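You operate a simulated robot arm through the tools that you are given. There is no shell and no other tool. Be economical: measure what you need, move in short steps, check, and stop when the job is done.

You run a simulated two-armed robot. Do the job below in one go: nothing can be reset, and whatever is moved stays where it is left.

TASK
Set the tank 2 speed knobs as the settings card says, then open and shut its lid.
Fine: hands outside the yellow line while the lid moves.

Only the result counts: the job must be done as asked and must still hold three seconds after the hand-in. Knocking over, shifting, dropping, spilling or breaking anything else fails it. A push-on lid holds only when it is set on centred and level and pressed home; a screw cap is set on level and turned clockwise until tight.

THE ROBOT
Two 7-joint arms with two-finger parallel grippers on one trunk, on a base that drives. Base frame: it is fixed to the floor where the robot stands at the start and does not move with it; the origin is under the middle of the robot, x ahead of it, y to its left, z up. Units: m, rad, N and s.
The left shoulder is at the start at [0.07, 0.163, 1.12], the right one opposite. With the tool pointing down near the work surface each hand reaches from about 0.38 to 0.88 m from the robot's upright axis, wherever it stands, measured 20 degrees to its own side. Places, roughly: black pressure knob [0.8, -2.5, 1.5]; red air knob [0.8, -2.5, 1.6]; tank four branch handle [0.8, -2.6, 1.3]; tank one branch handle [0.8, -2.5, 1.4]; tank three branch handle [0.8, -2.5, 1.3]; tank two branch handle [0.8, -2.6, 1.4]. Payload 3.43 kg a hand.
Tool frame (each hand has its own): the origin (TCP) lies between the finger pads and is the grasp point; the fingertips stand 0.034 m ahead of it; z points along the fingers, y is the line along which they close. Largest opening 0.128 m; finger width 0.024, thickness 0.012; the body of the gripper, 0.048 by 0.13 m, starts 0.096 m behind the TCP.
Orientation is told as [roll, pitch, yaw] about the base's x, y, z axes, in that order, counted from this pose: with the fingers straight down and closing along the base's y, the tool's x points along the base's -x, its y along +y and its z along -z.

THE INTERFACE
- The arms move only by the tool apply_moves. It takes "left_increments", "right_increments" or both (then of equal length, played together; a hand with none holds still); each is a list of rows, each a list of 7 numbers: the shift along the tool's x, y, z in m, then the turn, a rotation vector about the tool's x, y, z in degrees, then the opening, from 0 (shut) to 1 (fully open). In form: [[x, y, z, wx, wy, wz, fingers], ...]. A call has 1 to 8 rows; each row shifts and turns the commanded pose from where the row before left it, along the tool's axes as they then stand. A row lasts 0.2 s, in which the tool goes at most 0.05 m and 0.15 rad; a call with a longer step from one row to the next is refused whole, and so is a gripper value outside its range. A pose out of reach is approached as far as the arm can. The call stops where the force on the tool passes 40 N (or 10 N more than at its start, if that is more) or the arm is blocked; 0.2 s more then pass. Each finger travels about 0.153 m/s and halts on what it meets, pressing with about 21 N; the grip force reading is that of the motor and also rises with nothing between the fingers. The clock runs only during rows and for 0.2 s after the last one: add rows that do not move to give the fingers time. The reply holds the time, the measured pose of the TCP, the force on the tool along the base axes, the opening and the grip force, in the units named above and with some noise, with the torque about the TCP (base axes, N m) and any sound that the robot's microphone picked up.
- Cameras (640 x 400 px; columns grow to the right, rows downward): "scene" is now at [0.1396, 0, 1.3579]; the picture's right is [0.01, -1.00, 0.00], its down [-0.47, -0.01, -0.88] and it looks along [0.88, 0.01, -0.47] (base axes); focal length 266 px, centre (320, 200). "left" rides on the left gripper at [0.076, 0.011, -0.16] in its tool frame; the picture's right is [-0.15, 0.99, 0.00], its down [-0.88, -0.13, -0.46] and it looks along [-0.45, -0.07, 0.89] (tool axes); focal length 234 px, centre (320, 200). "right" rides on the right gripper at [0.076, -0.011, -0.16] in its tool frame; the picture's right is [0.15, 0.99, 0.00], its down [-0.88, 0.13, -0.46] and it looks along [-0.45, 0.07, 0.89] (tool axes); focal length 234 px, centre (320, 200). There is no depth. A picture from a camera that has moved, and an enlarged one, comes with that camera's place and axes in the base frame and with its lens.
- camera(camera): a new picture of that camera. The clock stands still meanwhile.
- slide_trunk(by): slides the trunk up (or, below 0, down) by that many m; the arms and the scene camera ride with it, the base frame stays. It gives what a move gives, with no picture.
- base_move(legs): drives the robot by 1 to 6 legs, each [ahead, left, turn to the left] in m, m and rad, along the robot's own axes; the way and the turn of a leg run together, so that a leg with both is an arc; at most 1.5 m and 3.142 rad a leg. The arms and the cameras ride along, it lands a little off, and it stops where it bumps. It gives what a move gives.
- pan_tilt(pan, tilt): turns the head with the scene camera to pan (to the left, within 1.501 rad either way) and tilt (down, from -0.506 to 1.204), counted from straight ahead of the robot. It gives what a move gives.
- close_up(camera, box): a new picture of the part [left, top, right, bottom] of that camera's present view, enlarged. The clock stands still meanwhile.
- close_job(): hands the job in; it is judged then, once.

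Work in short steps. Places have to be worked out from the pictures, the camera data and where the tool is seen: move nearer, look again, correct. Check each grasp and each placing, and mend what went wrong. You have 120 turns and 92 pictures in all, those below and enlarged ones among them. Open the grippers and draw the arms clear of the work before you hand the job in, unless the task says otherwise; then end with one line.

The tools are called after "Emit:" as name(argument=value, ...) on one line, values as JSON. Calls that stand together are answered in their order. apply_moves: Moves the arms, as the interface text tells. Its arguments: {"type":"object","properties":{"left_increments":{"type":"array"},"right_increments":{"type":"array"}},"required":[]} The other tools are called the same way: slide_trunk (by) slides the trunk up or down; base_move (legs) drives the base; pan_tilt (pan, tilt) turns the head that bears the scene camera; camera (camera) takes a picture; close_up (camera, box) takes an enlarged picture of a part of a camera's view; close_job () hands the job in.

At the start:

```text
t: 0.0
left_eef_pos: [0.6817, 0.3009, 1.0879]
left_tool_rot: [-0.001, 0.002, 0.001]
left_force: [0.3, 0.2, -0.1]
left_torque: [-0.01, -0.01, -0.03]
left_width: 0.1282
left_grip_force: 0.0
right_eef_pos: [0.5445, -0.2578, 1.1005]
right_tool_rot: [0.0, 0.0, 0.001]
right_force: [0.3, 0.7, -0.8]
right_torque: [0.03, 0.02, 0.02]
right_width: 0.1282
right_grip_force: 0.1
trunk travel left (down, up): [-0.6, 0.34]
robot x, y, heading: [0.001, -0.0006, 0.002]
head pan, tilt: [0.014, 0.49]
```

scene: 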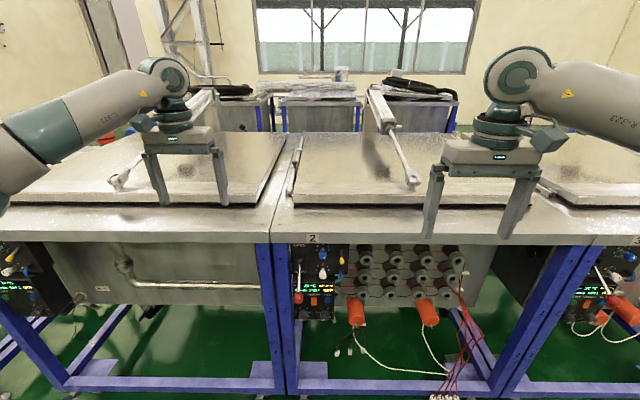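
right: 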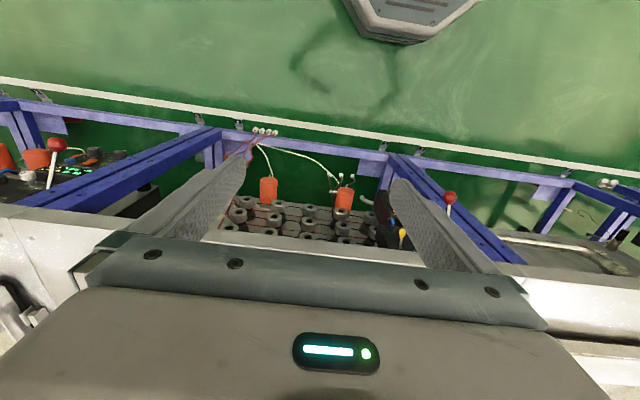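
left: 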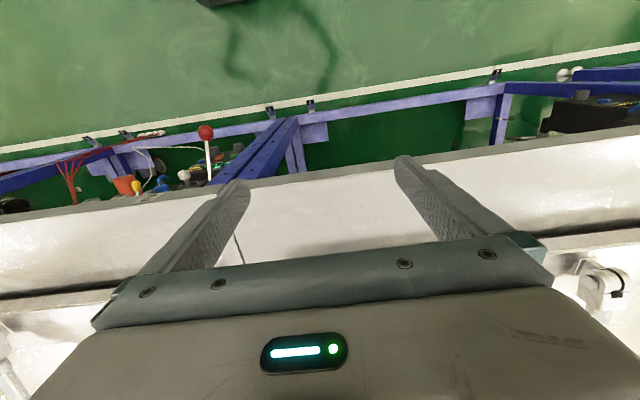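

The tank 2 panel is under the bench edge, left of the valve bank. I'll enlarge it to read knobs, labels and any card.

Emit:
close_up(camera="scene", box=[280, 225, 380, 325])

Emit:
close_up(camera="scene", box=[200, 60, 480, 240])

```text
4.00 times, centred on (330, 275) of scene
camera zoom: at [0.1396, 0.0, 1.3579], right [0.01, -1.0, 0.0], down [-0.47, -0.01, -0.88], along [0.88, 0.01, -0.47], focal length 1065 px, centre (280, -100)
```

zoom: 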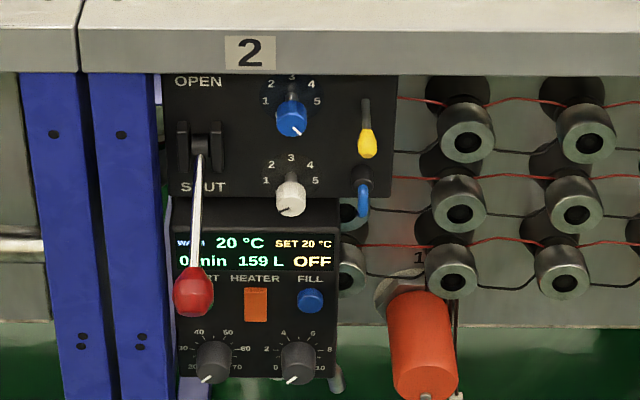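

```text
2.22 times, centred on (340, 150) of scene
camera zoom: at [0.1396, 0.0, 1.3579], right [0.01, -1.0, 0.0], down [-0.47, -0.01, -0.88], along [0.88, 0.01, -0.47], focal length 592 px, centre (276, 311)
```

zoom: 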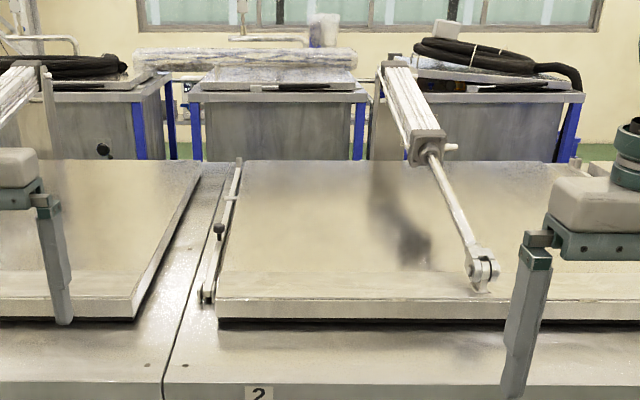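

Blue and white 1–5 knobs look like the speed knobs; red lever is OPEN/SHUT. I need the settings card and the air station to the right; look there.

Emit:
pan_tilt(pan=-1.25, tilt=0.1)

Emit:
camera(camera="scene")

Emit:
pan_tilt(pan=1.1, tilt=0.2)

Emit:
camera(camera="scene")

Emit:
pan_tilt(pan=0, tilt=-0.1)

Emit:
camera(camera="scene")

```text
t: 1.4
left_eef_pos: [0.6821, 0.2999, 1.0882]
left_tool_rot: [0.0, 0.001, 0.0]
left_force: [-0.2, -0.4, -1.1]
left_torque: [-0.03, -0.01, -0.02]
left_width: 0.1278
left_grip_force: 0.0
right_eef_pos: [0.5433, -0.2578, 1.1013]
right_tool_rot: [-0.001, 0.001, -0.002]
right_force: [0.6, -0.6, 0.3]
right_torque: [0.0, 0.03, 0.0]
right_width: 0.1279
right_grip_force: 0.0
trunk travel left (down, up): [-0.6, 0.34]
robot x, y, heading: [-0.002, -0.0011, -0.003]
head pan, tilt: [-1.25, 0.099]
```

```text
86 pictures are left
camera scene: at [0.0776, -0.0886, 1.3942], right [-0.95, -0.32, 0.0], down [-0.03, 0.09, -0.99], along [0.31, -0.94, -0.1], focal length 266 px, centre (320, 200)
```

scene: 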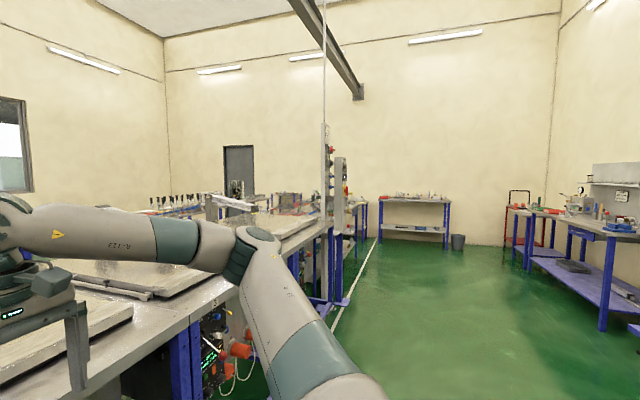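

```text
t: 3.6
left_eef_pos: [0.6827, 0.3001, 1.0891]
left_tool_rot: [0.0, 0.0, -0.002]
left_force: [0.4, 0.3, -0.1]
left_torque: [0.03, 0.0, 0.0]
left_width: 0.1276
left_grip_force: 0.1
right_eef_pos: [0.5437, -0.257, 1.1004]
right_tool_rot: [0.0, -0.001, -0.001]
right_force: [0.6, 0.1, -0.2]
right_torque: [0.0, 0.01, 0.02]
right_width: 0.1282
right_grip_force: 0.0
trunk travel left (down, up): [-0.6, 0.34]
robot x, y, heading: [0.0006, 0.0012, -0.004]
head pan, tilt: [1.1, 0.201]
```

```text
85 pictures are left
camera scene: at [0.0908, 0.0817, 1.3848], right [0.89, -0.45, 0.0], down [-0.09, -0.18, -0.98], along [0.45, 0.87, -0.2], focal length 266 px, centre (320, 200)
```

scene: 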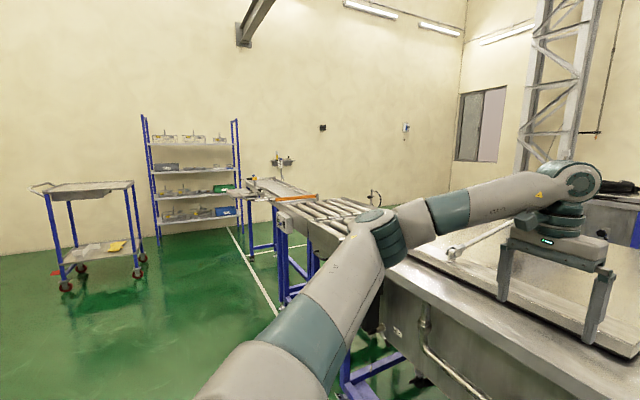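

```text
t: 4.9
left_eef_pos: [0.6816, 0.3001, 1.0896]
left_tool_rot: [0.001, 0.001, -0.001]
left_force: [0.0, 0.2, -0.4]
left_torque: [-0.03, 0.0, 0.03]
left_width: 0.1282
left_grip_force: 0.0
right_eef_pos: [0.5426, -0.2565, 1.1015]
right_tool_rot: [0.0, 0.0, 0.0]
right_force: [0.0, 0.4, -0.1]
right_torque: [-0.04, 0.0, 0.01]
right_width: 0.1281
right_grip_force: 0.0
trunk travel left (down, up): [-0.6, 0.34]
robot x, y, heading: [-0.0012, -0.0007, 0.006]
head pan, tilt: [0.0, -0.099]
```

```text
84 pictures are left
camera scene: at [0.1356, -0.0012, 1.412], right [0.0, -1.0, 0.0], down [0.1, 0.0, -1.0], along [1.0, 0.0, 0.1], focal length 266 px, centre (320, 200)
```

scene: 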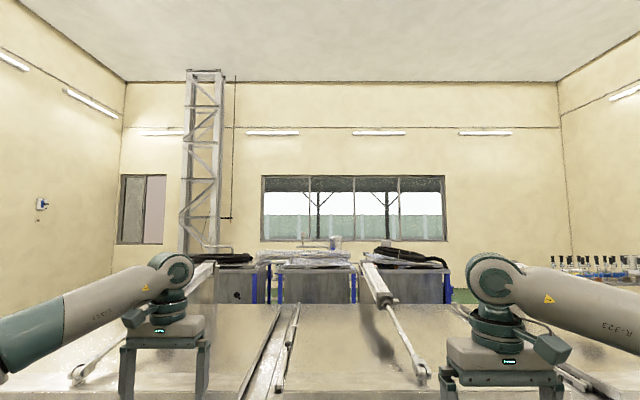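

No card in view yet; the air board (post at right) is seen edge-on. I'll back off and drive right to look at it.

Emit:
base_move(legs=[[-0.35, 0, 0], [0, -1.5, 0], [0, -0.6, 0]])

Emit:
pan_tilt(pan=-0.35, tilt=0.1)

Emit:
camera(camera="scene")

```text
t: 17.1
left_eef_pos: [0.2767, -1.8087, 1.0884]
left_tool_rot: [0.0, 0.001, -0.044]
left_force: [0.7, -0.1, -0.2]
left_torque: [0.01, 0.0, 0.0]
left_width: 0.128
left_grip_force: 0.1
right_eef_pos: [0.1144, -2.3597, 1.1015]
right_tool_rot: [-0.001, -0.001, -0.044]
right_force: [0.1, 0.0, 0.6]
right_torque: [-0.01, -0.03, -0.01]
right_width: 0.1281
right_grip_force: 0.0
trunk travel left (down, up): [-0.6, 0.34]
robot x, y, heading: [-0.4199, -2.0806, -0.039]
head pan, tilt: [0.0, -0.099]
```

```text
t: 18.0
left_eef_pos: [0.2761, -1.8092, 1.0883]
left_tool_rot: [0.0, 0.0, -0.041]
left_force: [-1.2, -0.5, -0.6]
left_torque: [0.0, -0.03, 0.04]
left_width: 0.1281
left_grip_force: 0.0
right_eef_pos: [0.1151, -2.359, 1.1008]
right_tool_rot: [0.0, -0.001, -0.042]
right_force: [0.2, 0.0, 0.0]
right_torque: [-0.01, 0.0, 0.0]
right_width: 0.1283
right_grip_force: 0.0
trunk travel left (down, up): [-0.6, 0.34]
robot x, y, heading: [-0.4176, -2.0764, -0.04]
head pan, tilt: [-0.351, 0.099]
```

```text
83 pictures are left
camera scene: at [-0.2846, -2.1179, 1.3942], right [-0.38, -0.92, 0.0], down [-0.09, 0.04, -1.0], along [0.92, -0.38, -0.1], focal length 266 px, centre (320, 200)
```

scene: 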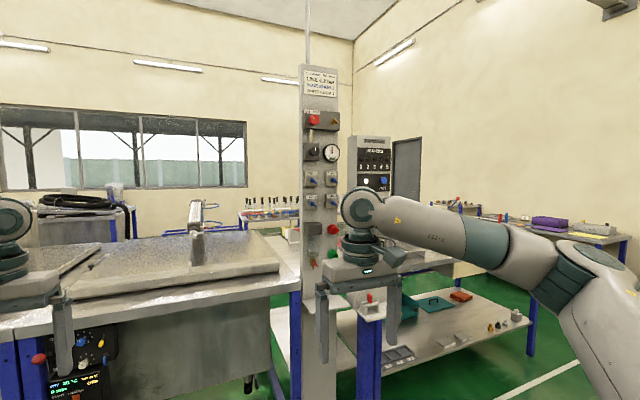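

Air board with a card at its top. Enlarge.

Emit:
close_up(camera="scene", box=[295, 60, 345, 110])

Emit:
close_up(camera="scene", box=[280, 100, 370, 290])

Emit:
close_up(camera="scene", box=[340, 120, 440, 220])

```text
8.00 times, centred on (320, 85) of scene
camera zoom: at [-0.2846, -2.1179, 1.3942], right [-0.38, -0.92, 0.0], down [-0.09, 0.04, -1.0], along [0.92, -0.38, -0.1], focal length 2130 px, centre (320, 1120)
```

zoom: 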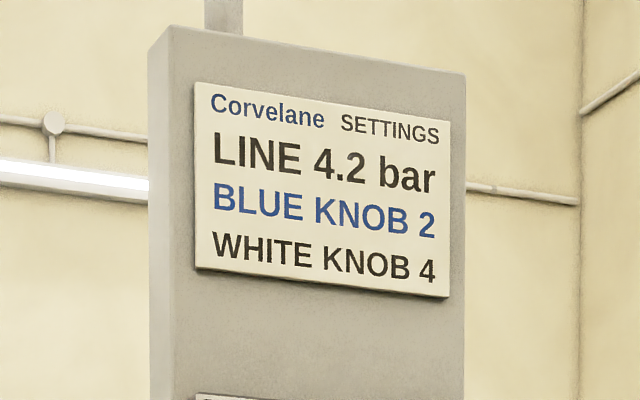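

```text
2.11 times, centred on (325, 195) of scene
camera zoom: at [-0.2846, -2.1179, 1.3942], right [-0.38, -0.92, 0.0], down [-0.09, 0.04, -1.0], along [0.92, -0.38, -0.1], focal length 561 px, centre (310, 210)
```

zoom: 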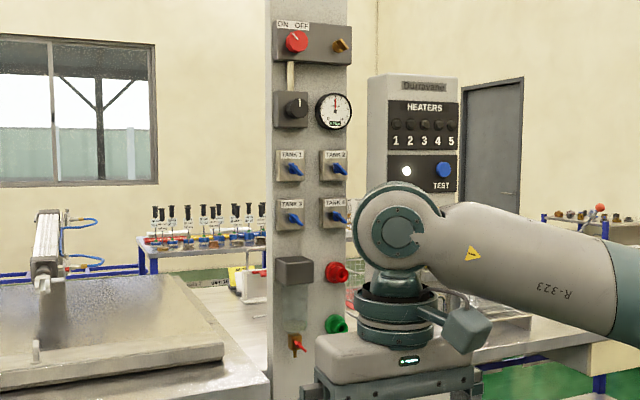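

```text
4.00 times, centred on (390, 170) of scene
camera zoom: at [-0.2846, -2.1179, 1.3942], right [-0.38, -0.92, 0.0], down [-0.09, 0.04, -1.0], along [0.92, -0.38, -0.1], focal length 1065 px, centre (40, 320)
```

zoom: 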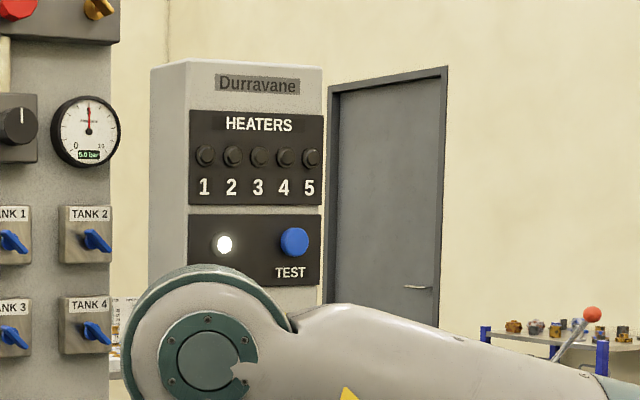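

Card: blue 2, white 4. The line reads 5.0 bar, but I'm only asked for the speed knobs. Check whether the air is on and the tank 2 branch is open.

Emit:
close_up(camera="scene", box=[298, 105, 348, 155])

Emit:
close_up(camera="scene", box=[298, 160, 348, 210])

Emit:
close_up(camera="scene", box=[298, 210, 358, 270])

Emit:
close_up(camera="scene", box=[20, 320, 130, 400])

```text
8.00 times, centred on (323, 130) of scene
camera zoom: at [-0.2846, -2.1179, 1.3942], right [-0.38, -0.92, 0.0], down [-0.09, 0.04, -1.0], along [0.92, -0.38, -0.1], focal length 2130 px, centre (296, 760)
```

zoom: 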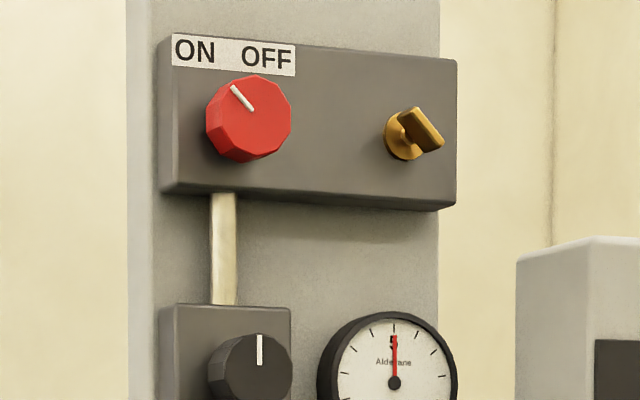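

```text
8.00 times, centred on (323, 185) of scene
camera zoom: at [-0.2846, -2.1179, 1.3942], right [-0.38, -0.92, 0.0], down [-0.09, 0.04, -1.0], along [0.92, -0.38, -0.1], focal length 2130 px, centre (296, 320)
```

zoom: 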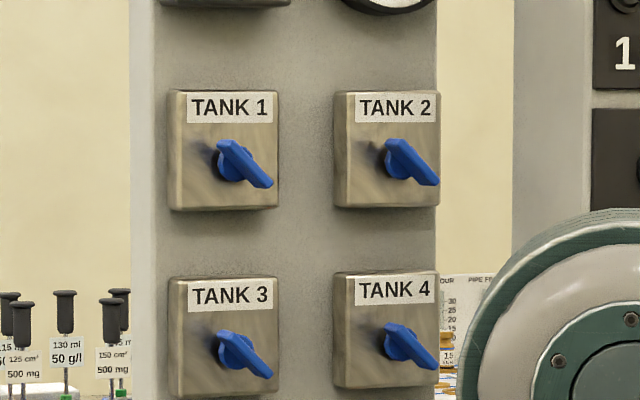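

```text
6.67 times, centred on (328, 240) of scene
camera zoom: at [-0.2846, -2.1179, 1.3942], right [-0.38, -0.92, 0.0], down [-0.09, 0.04, -1.0], along [0.92, -0.38, -0.1], focal length 1775 px, centre (267, -67)
```

zoom: 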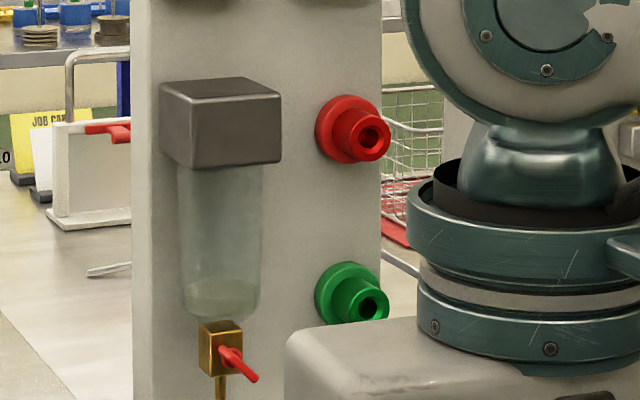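

```text
5.00 times, centred on (75, 360) of scene
camera zoom: at [-0.2846, -2.1179, 1.3942], right [-0.38, -0.92, 0.0], down [-0.09, 0.04, -1.0], along [0.92, -0.38, -0.1], focal length 1331 px, centre (1545, -600)
```

zoom: 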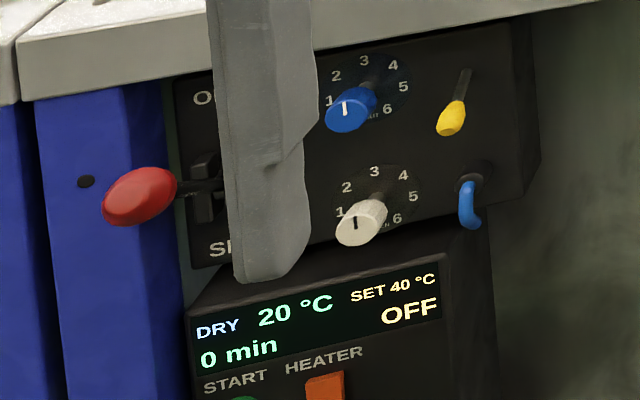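

Air is on and all branches look alike, so nothing needs changing there. I drive back to tank 2, still standing off, with the right arm facing the panel.

Emit:
base_move(legs=[[0, 1.5, 0.04], [0, 0.8, 0]])

Emit:
pan_tilt(pan=-0.15, tilt=0.45)

Emit:
camera(camera="scene")

```text
t: 29.4
left_eef_pos: [0.3271, 0.5464, 1.089]
left_tool_rot: [0.0, 0.0, 0.003]
left_force: [0.6, -0.4, 0.1]
left_torque: [0.04, 0.02, -0.01]
left_width: 0.1281
left_grip_force: 0.0
right_eef_pos: [0.1903, -0.0113, 1.1011]
right_tool_rot: [-0.001, -0.001, 0.003]
right_force: [-0.5, -0.3, 0.0]
right_torque: [0.01, 0.0, -0.01]
right_width: 0.128
right_grip_force: 0.1
trunk travel left (down, up): [-0.6, 0.34]
robot x, y, heading: [-0.3544, 0.2464, 0.001]
head pan, tilt: [-0.351, 0.099]
```

```text
t: 30.2
left_eef_pos: [0.3273, 0.5457, 1.0875]
left_tool_rot: [0.001, 0.001, 0.004]
left_force: [0.0, -0.6, 0.4]
left_torque: [0.01, -0.03, 0.0]
left_width: 0.1281
left_grip_force: 0.0
right_eef_pos: [0.1909, -0.0109, 1.1007]
right_tool_rot: [0.001, -0.002, 0.003]
right_force: [-0.8, 0.2, -0.5]
right_torque: [0.01, 0.02, 0.0]
right_width: 0.1281
right_grip_force: 0.0
trunk travel left (down, up): [-0.6, 0.34]
robot x, y, heading: [-0.3555, 0.2449, 0.002]
head pan, tilt: [-0.15, 0.45]
```

```text
75 pictures are left
camera scene: at [-0.2151, 0.2295, 1.3616], right [-0.15, -0.99, 0.0], down [-0.43, 0.06, -0.9], along [0.89, -0.13, -0.43], focal length 266 px, centre (320, 200)
```

scene: 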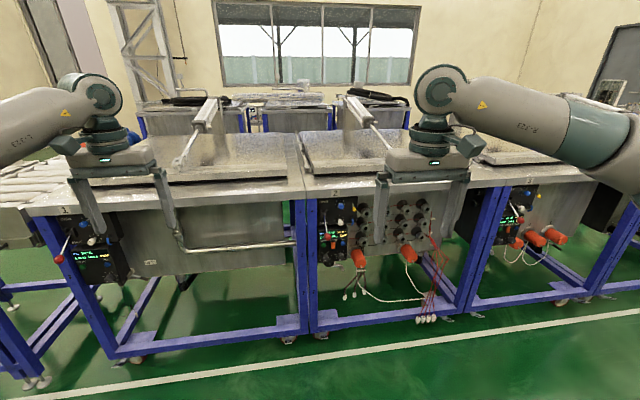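

Zooming on the tank 2 panel from here for triangulation and pointer readings.

Emit:
close_up(camera="scene", box=[305, 180, 385, 280])

Emit:
close_up(camera="scene", box=[280, 85, 440, 195])

```text
4.00 times, centred on (345, 230) of scene
camera zoom: at [-0.2151, 0.2295, 1.3616], right [-0.15, -0.99, 0.0], down [-0.43, 0.06, -0.9], along [0.89, -0.13, -0.43], focal length 1065 px, centre (220, 80)
```

zoom: 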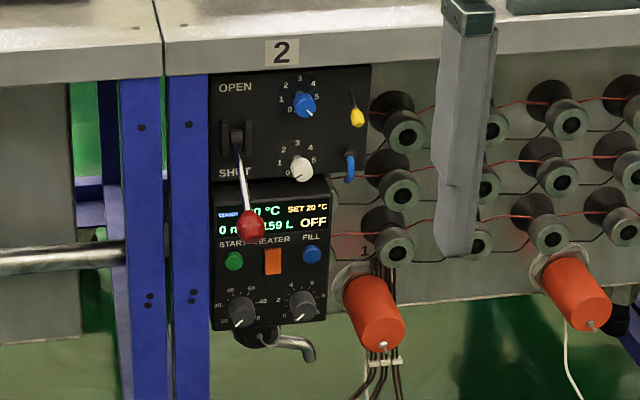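

```text
3.64 times, centred on (360, 140) of scene
camera zoom: at [-0.2151, 0.2295, 1.3616], right [-0.15, -0.99, 0.0], down [-0.43, 0.06, -0.9], along [0.89, -0.13, -0.43], focal length 968 px, centre (174, 418)
```

zoom: 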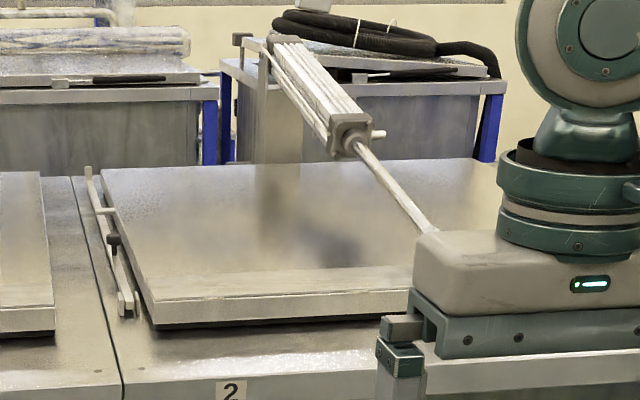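

Blue knob is near (0.717, 0.005, 0.88), lever ball near (0.66, 0.067, 0.777). I tip the right tool to point ahead and partly close the fingers.

Emit:
apply_moves(right_increments=[[0, 0, 0, 0, -8.2, 0, 1], [0, 0, 0, 0, -8.2, 0, 1], [0, 0, 0, 0, -8.2, 0, 0.9], [0, 0, 0, 0, -8.2, 0, 0.8], [0, 0, 0, 0, -8.2, 0, 0.7], [0, 0, 0, 0, -8.2, 0, 0.6], [0, 0, 0, 0, -8.2, 0, 0.5], [0, 0, 0, 0, -8.2, 0, 0.45]])

Emit:
apply_moves(right_increments=[[0, 0, 0, 0, -8.2, 0, 0.45], [0, 0, 0, 0, -8.2, 0, 0.45], [0, 0, 0, 0, -8, 0, 0.45], [0, 0, 0, 0, 0, 0, 0.45]])

Emit:
slide_trunk(by=-0.2)

Emit:
camera(camera="right")

```text
t: 32.0
left_eef_pos: [0.327, 0.5466, 1.0896]
left_tool_rot: [-0.001, 0.0, 0.004]
left_force: [0.5, -0.3, 0.0]
left_torque: [0.01, -0.01, 0.01]
left_width: 0.1281
left_grip_force: 0.0
right_eef_pos: [0.2292, -0.0113, 1.1146]
right_tool_rot: [0.003, -1.147, 0.004]
right_force: [0.0, 0.3, 0.0]
right_torque: [0.0, 0.01, 0.06]
right_width: 0.0574
right_grip_force: 0.0
right hand out of reach, approached as far as the arm can: row 7, 8
trunk travel left (down, up): [-0.6, 0.34]
robot x, y, heading: [-0.3568, 0.2414, 0.004]
head pan, tilt: [-0.15, 0.45]
```

```text
t: 33.0
left_eef_pos: [0.3271, 0.5457, 1.0885]
left_tool_rot: [-0.001, 0.001, 0.003]
left_force: [-0.5, 0.7, -0.1]
left_torque: [0.02, 0.03, 0.04]
left_width: 0.1279
left_grip_force: 0.0
right_eef_pos: [0.2583, -0.0175, 1.1205]
right_tool_rot: [-0.006, -1.411, 0.023]
right_force: [0.5, -0.1, 0.1]
right_torque: [0.01, 0.02, 0.02]
right_width: 0.0574
right_grip_force: 0.0
right hand out of reach, approached as far as the arm can: row 1, 2, 3
trunk travel left (down, up): [-0.6, 0.34]
robot x, y, heading: [-0.3538, 0.2465, 0.003]
head pan, tilt: [-0.15, 0.45]
```

```text
t: 35.2
left_eef_pos: [0.3255, 0.5469, 0.8881]
left_tool_rot: [0.001, -0.001, 0.004]
left_force: [-0.8, -0.7, -0.1]
left_torque: [0.04, -0.01, -0.02]
left_width: 0.128
left_grip_force: 0.1
right_eef_pos: [0.2586, -0.0178, 0.9207]
right_tool_rot: [-0.005, -1.411, 0.022]
right_force: [0.5, -0.2, -0.1]
right_torque: [0.03, 0.01, -0.03]
right_width: 0.0578
right_grip_force: 0.0
trunk travel left (down, up): [-0.4, 0.54]
robot x, y, heading: [-0.3539, 0.2448, 0.003]
head pan, tilt: [-0.15, 0.45]
```

```text
72 pictures are left
camera right: at [0.088, -0.0315, 0.8713], right [-0.04, 0.99, -0.14], down [-0.31, 0.12, 0.94], along [0.95, 0.09, 0.3], focal length 234 px, centre (320, 200)
```

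right: 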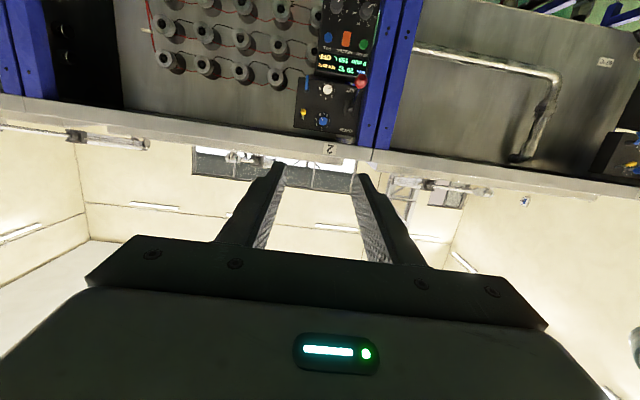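

The arm was too close for the level pose; extending ahead fixes that. Extend 0.15, drop slightly, then drive ahead 0.22.

Emit:
apply_moves(right_increments=[[0, 0, 0.05, 0, 0, 0, 0.45], [0, 0, 0.05, 0, 0, 0, 0.45], [0, 0, 0.05, 0, 0, 0, 0.45], [0.02, 0, 0, 0, 0, 0, 0.45], [0, 0, 0, 0, 0, 0, 0.45]])

Emit:
base_move(legs=[[0.22, 0, 0]])

Emit:
camera(camera="right")

Emit:
camera(camera="scene")

```text
t: 36.4
left_eef_pos: [0.3258, 0.547, 0.8882]
left_tool_rot: [0.002, 0.001, 0.003]
left_force: [0.1, -0.5, -0.2]
left_torque: [-0.01, -0.02, 0.0]
left_width: 0.128
left_grip_force: 0.1
right_eef_pos: [0.3206, -0.0441, 0.903]
right_tool_rot: [0.001, -1.408, 0.022]
right_force: [-0.1, -0.2, 1.1]
right_torque: [-0.03, 0.0, -0.02]
right_width: 0.0575
right_grip_force: 0.1
right hand out of reach, approached as far as the arm can: row 1, 2, 3, 4
trunk travel left (down, up): [-0.4, 0.54]
robot x, y, heading: [-0.3528, 0.2464, -0.001]
head pan, tilt: [-0.15, 0.45]
```

```text
t: 38.1
left_eef_pos: [0.5494, 0.549, 0.888]
left_tool_rot: [0.001, 0.001, 0.005]
left_force: [1.1, 0.3, -0.5]
left_torque: [-0.03, 0.04, 0.02]
left_width: 0.1278
left_grip_force: 0.1
right_eef_pos: [0.5439, -0.041, 0.9027]
right_tool_rot: [0.001, -1.408, 0.025]
right_force: [0.6, 0.3, -0.1]
right_torque: [-0.02, -0.01, 0.01]
right_width: 0.0577
right_grip_force: 0.0
trunk travel left (down, up): [-0.4, 0.54]
robot x, y, heading: [-0.1323, 0.2452, 0.004]
head pan, tilt: [-0.15, 0.45]
```

```text
71 pictures are left
camera right: at [0.3743, -0.0553, 0.8539], right [-0.05, 0.99, -0.14], down [-0.31, 0.12, 0.94], along [0.95, 0.09, 0.3], focal length 234 px, centre (320, 200)
```

right: 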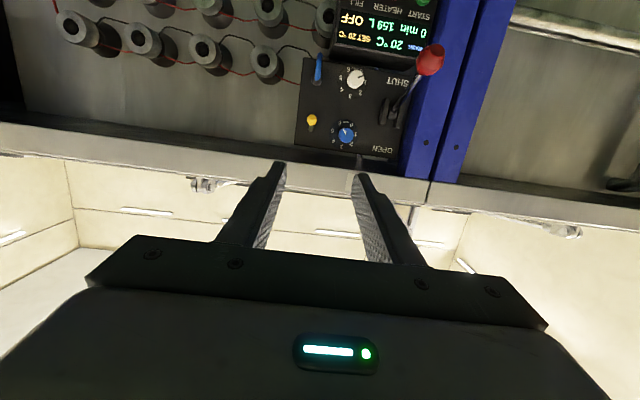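

```text
70 pictures are left
camera scene: at [0.0086, 0.2311, 1.1614], right [-0.14, -0.99, 0.0], down [-0.43, 0.06, -0.9], along [0.89, -0.13, -0.44], focal length 266 px, centre (320, 200)
```

scene: 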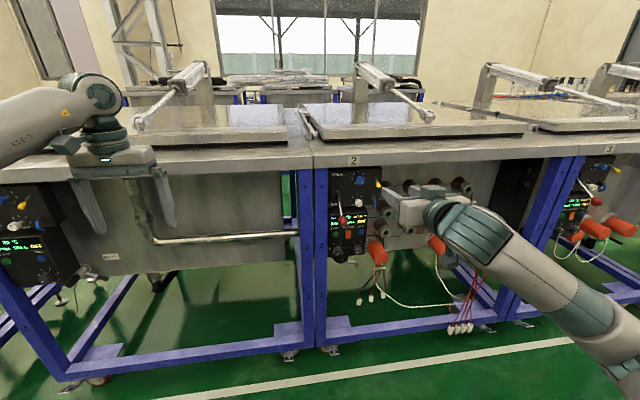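

Good. Enlarge the panel from both views to read the pointers and place the knobs.

Emit:
close_up(camera="scene", box=[320, 145, 400, 225])

Emit:
close_up(camera="right", box=[290, 40, 440, 190])

```text
5.00 times, centred on (360, 185) of scene
camera zoom: at [0.0086, 0.2311, 1.1614], right [-0.14, -0.99, 0.0], down [-0.43, 0.06, -0.9], along [0.89, -0.13, -0.44], focal length 1331 px, centre (120, 275)
```

zoom: 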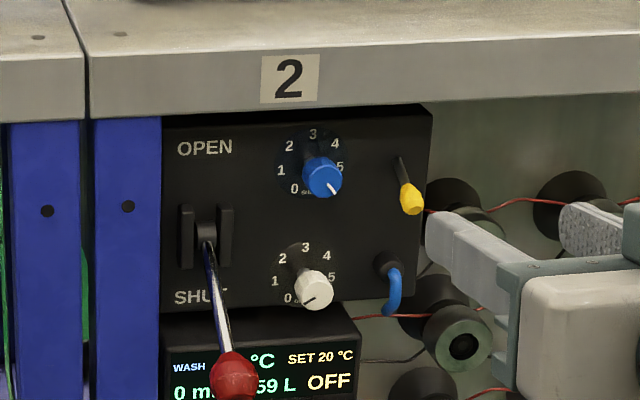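

```text
2.67 times, centred on (365, 115) of right
camera zoom: at [0.3743, -0.0553, 0.8539], right [-0.05, 0.99, -0.14], down [-0.31, 0.12, 0.94], along [0.95, 0.09, 0.3], focal length 624 px, centre (200, 427)
```

zoom: 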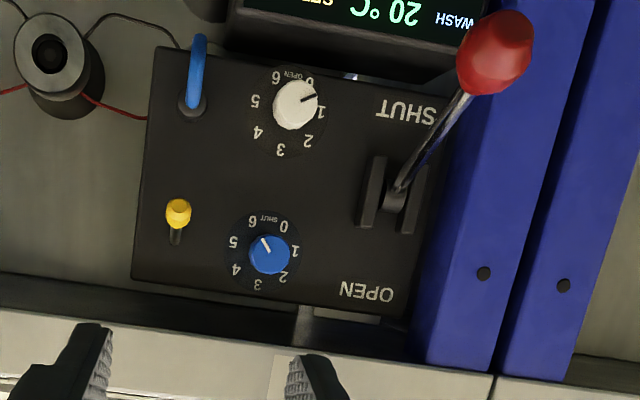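

Measured: blue knob front ≈(0.728, 0.003, 0.862) at about 6; white ≈(0.727, 0.0025, 0.788) at about 0.5; both on 0–6 scales of ~48°/unit. The arm is not quite at its commanded pose; nudge ahead to see how it tracks.

Emit:
apply_moves(right_increments=[[0, 0, 0.03, 0, 0, 0, 0.45], [0, 0, 0.03, 0, 0, 0, 0.45], [0, 0, 0, 0, 0, 0, 0.4], [0, 0, 0, 0, 0, 0, 0.4]])

```text
t: 39.1
left_eef_pos: [0.5479, 0.549, 0.8894]
left_tool_rot: [0.001, -0.001, 0.005]
left_force: [-0.9, 0.4, 0.7]
left_torque: [0.0, 0.0, -0.04]
left_width: 0.1278
left_grip_force: 0.0
right_eef_pos: [0.5991, -0.0559, 0.8865]
right_tool_rot: [0.006, -1.403, 0.026]
right_force: [-0.7, -0.2, 0.7]
right_torque: [0.0, -0.04, -0.02]
right_width: 0.0512
right_grip_force: 0.0
right hand out of reach, approached as far as the arm can: row 1
trunk travel left (down, up): [-0.4, 0.54]
robot x, y, heading: [-0.1332, 0.2452, 0.008]
head pan, tilt: [-0.15, 0.45]
```

Now reachable; level the tool (9.6° short) and shift left toward y=0.003.

Emit:
apply_moves(right_increments=[[0, 0.02, 0, 0, -4.8, 0, 0.4], [0, 0.02, 0, 0, -4.8, 0, 0.4], [0, 0.018, 0, 1.4, 0, 0, 0.4], [0, 0, 0, 0, 0, 0, 0.4]])

```text
t: 40.1
left_eef_pos: [0.5493, 0.5485, 0.8893]
left_tool_rot: [-0.001, 0.001, 0.003]
left_force: [-0.3, 0.1, -0.3]
left_torque: [0.0, 0.03, 0.01]
left_width: 0.128
left_grip_force: 0.1
right_eef_pos: [0.5784, -0.052, 0.8701]
right_tool_rot: [0.04, -1.453, 0.046]
right_force: [-0.4, -0.6, 0.4]
right_torque: [0.0, 0.02, -0.04]
right_width: 0.0512
right_grip_force: 0.0
right hand out of reach, approached as far as the arm can: row 1, 2, 3
trunk travel left (down, up): [-0.4, 0.54]
robot x, y, heading: [-0.1278, 0.2438, 0.003]
head pan, tilt: [-0.15, 0.45]
```

Leftward is at the arm's fold limit, so shift the base left and slightly ahead instead, then extend the arm.

Emit:
base_move(legs=[[0.0, 0.06, 0]])

Emit:
apply_moves(right_increments=[[0, 0, 0.03, 0, 0, 0, 0.4], [0, 0, 0.02, 1.5, -3, 0, 0.4], [0, 0, 0, 1.5, -3, 0, 0.4], [0, 0, 0, 0, 0, 0, 0.4]])

Emit:
camera(camera="right")

```text
t: 41.1
left_eef_pos: [0.5478, 0.6113, 0.8874]
left_tool_rot: [-0.002, -0.001, 0.004]
left_force: [-0.2, -0.4, -0.1]
left_torque: [-0.04, 0.01, 0.0]
left_width: 0.1281
left_grip_force: 0.1
right_eef_pos: [0.5773, 0.0097, 0.8701]
right_tool_rot: [0.029, -1.45, 0.056]
right_force: [-0.4, 0.1, 0.6]
right_torque: [0.0, 0.01, -0.03]
right_width: 0.0512
right_grip_force: 0.0
trunk travel left (down, up): [-0.4, 0.54]
robot x, y, heading: [-0.1307, 0.3063, 0.004]
head pan, tilt: [-0.15, 0.45]
```

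```text
t: 42.1
left_eef_pos: [0.5481, 0.6091, 0.8884]
left_tool_rot: [0.0, 0.002, 0.005]
left_force: [0.4, 0.6, -0.3]
left_torque: [0.01, 0.02, -0.02]
left_width: 0.1279
left_grip_force: 0.0
right_eef_pos: [0.608, 0.0116, 0.8674]
right_tool_rot: [0.044, -1.451, 0.041]
right_force: [0.2, -0.2, -0.6]
right_torque: [0.03, 0.0, -0.01]
right_width: 0.0512
right_grip_force: 0.1
right hand out of reach, approached as far as the arm can: row 2, 3
trunk travel left (down, up): [-0.4, 0.54]
robot x, y, heading: [-0.1316, 0.3082, 0.008]
head pan, tilt: [-0.15, 0.45]
```

```text
67 pictures are left
camera right: at [0.4411, -0.0122, 0.8109], right [-0.1, 0.98, -0.14], down [-0.36, 0.1, 0.93], along [0.93, 0.15, 0.34], focal length 234 px, centre (320, 200)
```

right: 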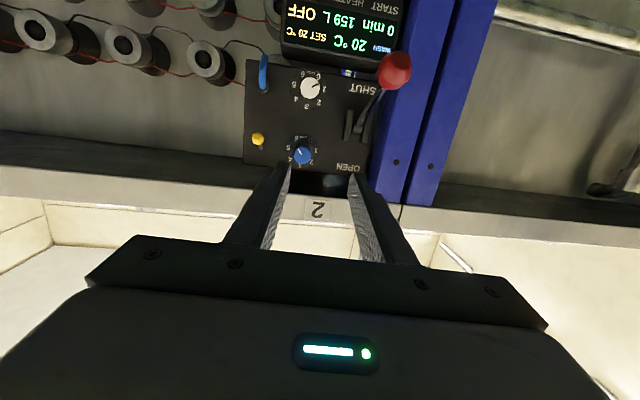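

Tool still ~7° short of level because the arm is folded; back the base 0.08 and extend the arm to unfold it.

Emit:
base_move(legs=[[-0.09, 0.0, 0]])

Emit:
apply_moves(right_increments=[[0, 0, 0.04, 0, 0, 0, 0.4], [0, 0, 0.04, 1.5, -3, 0, 0.4], [0, 0, 0.02, 1.5, -3, 0, 0.4], [0, 0, 0, 0, -2, 0, 0.4], [0, 0, 0, 0, 0, 0, 0.4]])

```text
t: 43.2
left_eef_pos: [0.4532, 0.6082, 0.8893]
left_tool_rot: [0.0, -0.003, 0.006]
left_force: [-0.2, 0.4, -0.3]
left_torque: [-0.04, -0.03, -0.04]
left_width: 0.1279
left_grip_force: 0.1
right_eef_pos: [0.5133, 0.0106, 0.8684]
right_tool_rot: [0.042, -1.453, 0.044]
right_force: [-0.2, 0.2, -0.1]
right_torque: [-0.01, 0.0, 0.0]
right_width: 0.0511
right_grip_force: 0.0
trunk travel left (down, up): [-0.4, 0.54]
robot x, y, heading: [-0.227, 0.3075, 0.006]
head pan, tilt: [-0.15, 0.45]
```

```text
t: 44.4
left_eef_pos: [0.4551, 0.6091, 0.8887]
left_tool_rot: [0.0, -0.001, 0.006]
left_force: [-0.5, 0.3, -0.5]
left_torque: [0.02, 0.0, 0.02]
left_width: 0.128
left_grip_force: 0.0
right_eef_pos: [0.5531, 0.0087, 0.8511]
right_tool_rot: [0.045, -1.45, 0.043]
right_force: [-0.1, 0.6, -0.3]
right_torque: [0.02, 0.0, 0.03]
right_width: 0.0513
right_grip_force: 0.1
right hand out of reach, approached as far as the arm can: row 1, 2, 3
trunk travel left (down, up): [-0.4, 0.54]
robot x, y, heading: [-0.2261, 0.3019, 0.006]
head pan, tilt: [-0.15, 0.45]
```

Extension is limited; look at the arm's posture.

Emit:
pan_tilt(pan=-0.6, tilt=0.6)

Emit:
camera(camera="scene")

```text
t: 45.3
left_eef_pos: [0.455, 0.6088, 0.8873]
left_tool_rot: [0.0, 0.002, 0.006]
left_force: [0.2, 0.5, 0.3]
left_torque: [-0.01, 0.01, 0.01]
left_width: 0.1279
left_grip_force: 0.1
right_eef_pos: [0.5544, 0.0082, 0.8499]
right_tool_rot: [0.046, -1.45, 0.044]
right_force: [0.2, -0.4, -0.7]
right_torque: [-0.03, -0.01, 0.0]
right_width: 0.0513
right_grip_force: 0.0
trunk travel left (down, up): [-0.4, 0.54]
robot x, y, heading: [-0.2285, 0.3084, 0.006]
head pan, tilt: [-0.6, 0.6]
```

```text
66 pictures are left
camera scene: at [-0.104, 0.2551, 1.148], right [-0.56, -0.83, 0.0], down [-0.47, 0.32, -0.83], along [0.68, -0.46, -0.56], focal length 266 px, centre (320, 200)
```

scene: 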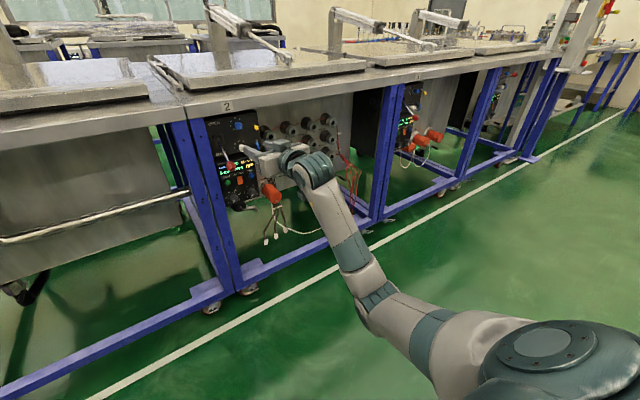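

The elbow hangs low; try a higher trunk so the arm reaches down-and-forward, keeping the hand height.

Emit:
slide_trunk(by=0.15)

Emit:
apply_moves(right_increments=[[0.05, 0, 0, 0, 0, 0, 0.4], [0.05, 0, 0, 0, 0, 0, 0.4], [0.04, 0, 0, 1, -3, 0, 0.4], [0, 0, 0.02, 1, -3, 0, 0.4], [0, 0, 0.02, 0, 0, 0, 0.4], [0, 0, 0.02, 0, 0, 0, 0.4], [0, 0, 0, 0, 0, 0, 0.4]])

```text
t: 47.0
left_eef_pos: [0.4543, 0.6083, 1.0378]
left_tool_rot: [-0.001, 0.0, 0.005]
left_force: [-0.1, -0.8, 0.0]
left_torque: [0.01, 0.02, 0.01]
left_width: 0.128
left_grip_force: 0.2
right_eef_pos: [0.5547, 0.0084, 1.0012]
right_tool_rot: [0.048, -1.449, 0.044]
right_force: [0.5, -0.8, -0.6]
right_torque: [0.01, -0.02, 0.0]
right_width: 0.0512
right_grip_force: 0.1
trunk travel left (down, up): [-0.55, 0.39]
robot x, y, heading: [-0.2269, 0.3087, 0.003]
head pan, tilt: [-0.6, 0.6]
```

```text
t: 48.6
left_eef_pos: [0.455, 0.6089, 1.039]
left_tool_rot: [-0.002, 0.001, 0.005]
left_force: [0.2, -0.4, 0.8]
left_torque: [0.01, 0.04, -0.03]
left_width: 0.1279
left_grip_force: 0.0
right_eef_pos: [0.5693, 0.0085, 0.9659]
right_tool_rot: [0.062, -1.448, 0.034]
right_force: [-0.8, 0.5, -0.2]
right_torque: [-0.02, 0.0, 0.05]
right_width: 0.0512
right_grip_force: 0.1
right hand out of reach, approached as far as the arm can: row 1, 2, 3, 4, 5, 6
trunk travel left (down, up): [-0.55, 0.39]
robot x, y, heading: [-0.2281, 0.3077, 0.001]
head pan, tilt: [-0.6, 0.6]
```

It can't go down relative to the shoulder, so the trunk should be lower instead. Back off for clearance, lower the trunk, raise the hand.

Emit:
base_move(legs=[[-0.1, 0.0, 0]])

Emit:
slide_trunk(by=-0.32)

Emit:
apply_moves(right_increments=[[-0.05, 0, 0, 0, -2, 0, 0.4], [-0.05, 0, 0, 1, -2, 0, 0.4], [-0.05, 0, 0, 1, -2, 0, 0.4], [-0.05, 0, 0, 0, -1, 0, 0.4], [-0.02, 0, 0, 0, 0, 0, 0.4], [0, 0, 0.02, 0, 0, 0, 0.4], [0, 0, 0.02, 0, 0, 0, 0.4], [0, 0, 0, 0, 0, 0, 0.4]])

```text
t: 49.8
left_eef_pos: [0.3565, 0.609, 1.0402]
left_tool_rot: [-0.001, -0.001, 0.005]
left_force: [0.1, -0.1, -0.9]
left_torque: [-0.03, -0.04, -0.01]
left_width: 0.1281
left_grip_force: 0.0
right_eef_pos: [0.4715, 0.0104, 0.9656]
right_tool_rot: [0.061, -1.448, 0.038]
right_force: [-0.3, -0.2, 0.2]
right_torque: [-0.01, 0.03, 0.01]
right_width: 0.0511
right_grip_force: 0.1
trunk travel left (down, up): [-0.55, 0.39]
robot x, y, heading: [-0.3234, 0.3076, 0.003]
head pan, tilt: [-0.6, 0.6]
```

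```text
t: 53.0
left_eef_pos: [0.3581, 0.6097, 0.7183]
left_tool_rot: [-0.001, 0.001, 0.005]
left_force: [-0.5, -0.5, 0.8]
left_torque: [-0.01, -0.03, 0.0]
left_width: 0.128
left_grip_force: 0.1
right_eef_pos: [0.4734, 0.0105, 0.6452]
right_tool_rot: [0.062, -1.448, 0.037]
right_force: [-0.4, -0.2, 0.0]
right_torque: [0.0, 0.0, 0.0]
right_width: 0.0512
right_grip_force: 0.2
trunk travel left (down, up): [-0.23, 0.71]
robot x, y, heading: [-0.3239, 0.3083, 0.003]
head pan, tilt: [-0.6, 0.6]
```

```text
t: 54.8
left_eef_pos: [0.3579, 0.6096, 0.7189]
left_tool_rot: [-0.001, 0.0, 0.004]
left_force: [-0.2, -0.2, 1.0]
left_torque: [-0.01, 0.0, -0.01]
left_width: 0.1281
left_grip_force: 0.0
right_eef_pos: [0.524, -0.0073, 0.8224]
right_tool_rot: [1.163, -1.564, -1.098]
right_force: [0.8, 0.5, 0.6]
right_torque: [-0.01, -0.02, 0.05]
right_width: 0.0511
right_grip_force: 0.0
right hand out of reach, approached as far as the arm can: row 2, 3
trunk travel left (down, up): [-0.23, 0.71]
robot x, y, heading: [-0.3282, 0.3042, 0.007]
head pan, tilt: [-0.6, 0.6]
```

Now the tool is level. Correct roll, and align at y=0.003, z=0.862, then view.

Emit:
apply_moves(right_increments=[[-0.02, 0.005, 0.0, 0, 0, -3.7, 0.4], [-0.02, 0.005, 0, 0, 0, 0, 0.4], [0, 0, 0.04, 0, 0, 0, 0.4], [0, 0, 0, 0, 0, 0, 0.4]])

Emit:
camera(camera="right")

```text
t: 55.8
left_eef_pos: [0.3583, 0.6088, 0.7182]
left_tool_rot: [0.0, -0.001, 0.006]
left_force: [-0.3, -0.9, -0.1]
left_torque: [0.04, -0.02, 0.01]
left_width: 0.128
left_grip_force: 0.1
right_eef_pos: [0.5667, 0.008, 0.8598]
right_tool_rot: [-1.535, -1.512, 1.597]
right_force: [-0.2, -0.3, -0.1]
right_torque: [-0.01, 0.01, -0.03]
right_width: 0.0511
right_grip_force: 0.1
trunk travel left (down, up): [-0.23, 0.71]
robot x, y, heading: [-0.3211, 0.3039, 0.004]
head pan, tilt: [-0.6, 0.6]
```

```text
65 pictures are left
camera right: at [0.4068, -0.0176, 0.7846], right [-0.06, 0.98, -0.2], down [-0.46, 0.15, 0.87], along [0.88, 0.15, 0.44], focal length 234 px, centre (320, 200)
```

right: 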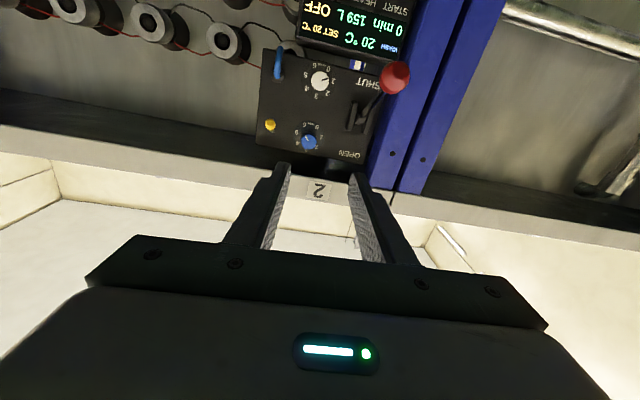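

Tool axis works out at 3.5° yaw and 3.4° roll off; correct both and zoom to refine the knob position.

Emit:
apply_moves(right_increments=[[0, 0, 0, 3.5, 0, 0, 0.4], [0, 0, 0, 0, 0, 3.4, 0.4], [0, 0, 0.03, 0, 0, 0, 0.4], [0, 0, 0, 0, 0, 0, 0.4]])

Emit:
close_up(camera="right", box=[250, 50, 410, 190])

Emit:
pan_tilt(pan=-0.25, tilt=0.25)

Emit:
camera(camera="scene")

```text
t: 56.8
left_eef_pos: [0.3571, 0.6096, 0.7188]
left_tool_rot: [-0.001, -0.001, 0.006]
left_force: [-0.4, 0.3, -0.1]
left_torque: [0.01, -0.01, 0.0]
left_width: 0.1279
left_grip_force: 0.1
right_eef_pos: [0.5936, 0.0063, 0.8616]
right_tool_rot: [2.702, -1.569, -2.7]
right_force: [-0.7, -0.2, 0.3]
right_torque: [0.01, 0.02, -0.02]
right_width: 0.0515
right_grip_force: 0.0
trunk travel left (down, up): [-0.23, 0.71]
robot x, y, heading: [-0.3222, 0.3049, 0.009]
head pan, tilt: [-0.6, 0.6]
```

```text
2.86 times, centred on (330, 120) of right
camera zoom: at [0.4325, -0.0039, 0.7848], right [0.0, 0.99, -0.15], down [-0.46, 0.13, 0.88], along [0.89, 0.07, 0.45], focal length 669 px, centre (291, 429)
```

zoom: 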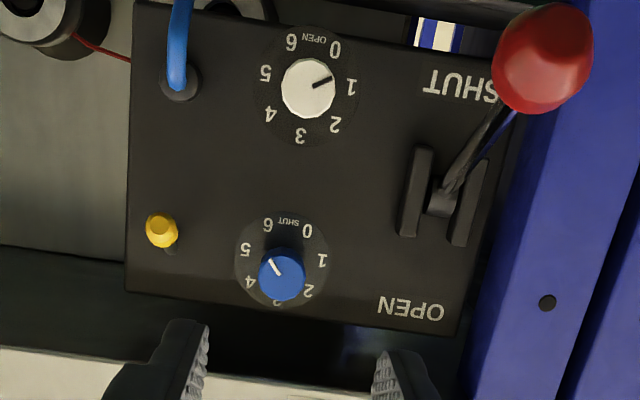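

```text
t: 57.6
left_eef_pos: [0.3572, 0.6099, 0.7189]
left_tool_rot: [0.0, -0.002, 0.006]
left_force: [0.9, -0.1, -0.5]
left_torque: [-0.01, -0.03, -0.02]
left_width: 0.128
left_grip_force: 0.1
right_eef_pos: [0.5928, 0.0058, 0.86]
right_tool_rot: [2.697, -1.57, -2.695]
right_force: [-0.3, -0.2, -0.6]
right_torque: [-0.01, 0.0, -0.01]
right_width: 0.0508
right_grip_force: 0.1
trunk travel left (down, up): [-0.23, 0.71]
robot x, y, heading: [-0.3214, 0.3057, 0.008]
head pan, tilt: [-0.25, 0.25]
```

```text
63 pictures are left
camera scene: at [-0.1835, 0.2816, 1.0101], right [-0.24, -0.97, 0.0], down [-0.24, 0.06, -0.97], along [0.94, -0.23, -0.25], focal length 266 px, centre (320, 200)
```

scene: 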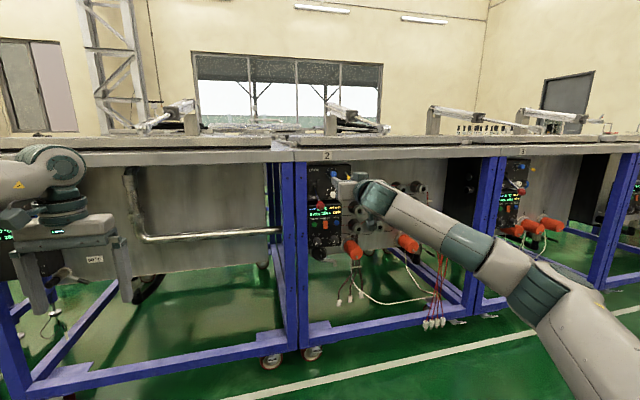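

Tool aligned. Blue knob ≈(0.728, 0.004, 0.861). Advance so the fingers straddle it (TCP x ≈0.705).

Emit:
apply_moves(right_increments=[[0, -0.002, 0.04, 0, 0, 0, 0.4], [0, 0, 0.04, 0, 0, 0, 0.4], [0, 0, 0.02, 0, 0, 0, 0.4], [0, 0, 0.01, 0, 0, 0, 0.4], [0, 0, 0, 0, 0, 0, 0.4]])

Emit:
camera(camera="right")

Emit:
close_up(camera="scene", box=[290, 140, 390, 220])

```text
t: 58.8
left_eef_pos: [0.3577, 0.6085, 0.7179]
left_tool_rot: [-0.002, -0.001, 0.005]
left_force: [-0.3, 0.3, 0.7]
left_torque: [-0.02, 0.02, 0.01]
left_width: 0.1281
left_grip_force: 0.0
right_eef_pos: [0.7036, 0.0049, 0.8613]
right_tool_rot: [-2.913, -1.569, 2.913]
right_force: [-0.4, -0.5, 0.4]
right_torque: [-0.01, 0.0, 0.0]
right_width: 0.0515
right_grip_force: 0.1
trunk travel left (down, up): [-0.23, 0.71]
robot x, y, heading: [-0.3218, 0.3066, 0.005]
head pan, tilt: [-0.25, 0.25]
```

```text
62 pictures are left
camera right: at [0.5438, -0.0055, 0.7848], right [0.0, 0.99, -0.15], down [-0.46, 0.13, 0.88], along [0.89, 0.07, 0.45], focal length 234 px, centre (320, 200)
```

right: 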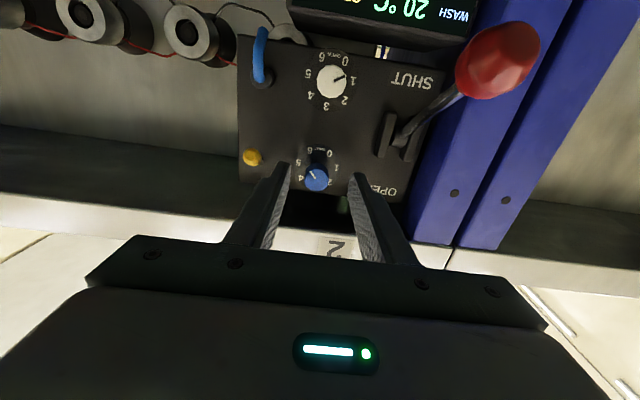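

```text
5.00 times, centred on (340, 180) of scene
camera zoom: at [-0.1835, 0.2817, 1.0102], right [-0.24, -0.97, 0.0], down [-0.24, 0.06, -0.97], along [0.94, -0.23, -0.25], focal length 1331 px, centre (220, 300)
```

zoom: 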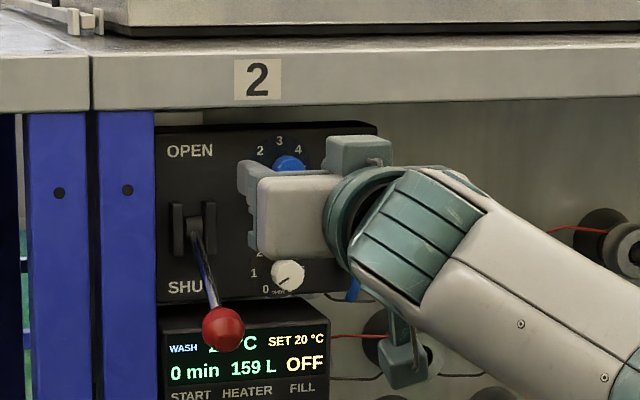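

The knob lies between the fingertips, ~3 mm off. Shift, advance 6 mm and close.

Emit:
apply_moves(right_increments=[[0.001, -0.003, 0.006, 0, 0, 0, 0.4], [0, 0, 0, 0, 0, 0, 0.25], [0, 0, 0, 0, 0, 0, 0.1], [0, 0, 0, 0, 0, 0, 0.0], [0, 0, 0, 0, 0, 0, 0.0]])

Emit:
camera(camera="right")

```text
t: 60.0
left_eef_pos: [0.3573, 0.6103, 0.7181]
left_tool_rot: [0.0, 0.002, 0.008]
left_force: [-0.5, 0.8, 0.1]
left_torque: [-0.02, -0.03, -0.01]
left_width: 0.1278
left_grip_force: 0.0
right_eef_pos: [0.7102, 0.0012, 0.86]
right_tool_rot: [2.939, -1.571, -2.937]
right_force: [2.2, 2.0, 0.3]
right_torque: [0.03, -0.25, 0.01]
right_width: 0.0212
right_grip_force: 45.5
trunk travel left (down, up): [-0.23, 0.71]
robot x, y, heading: [-0.3232, 0.3035, 0.002]
head pan, tilt: [-0.25, 0.25]
```

```text
60 pictures are left
camera right: at [0.5496, -0.0083, 0.7839], right [0.0, 0.99, -0.15], down [-0.46, 0.13, 0.88], along [0.89, 0.07, 0.45], focal length 234 px, centre (320, 200)
```

right: 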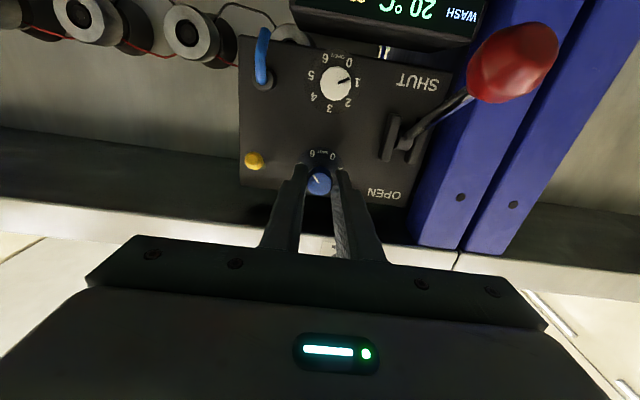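

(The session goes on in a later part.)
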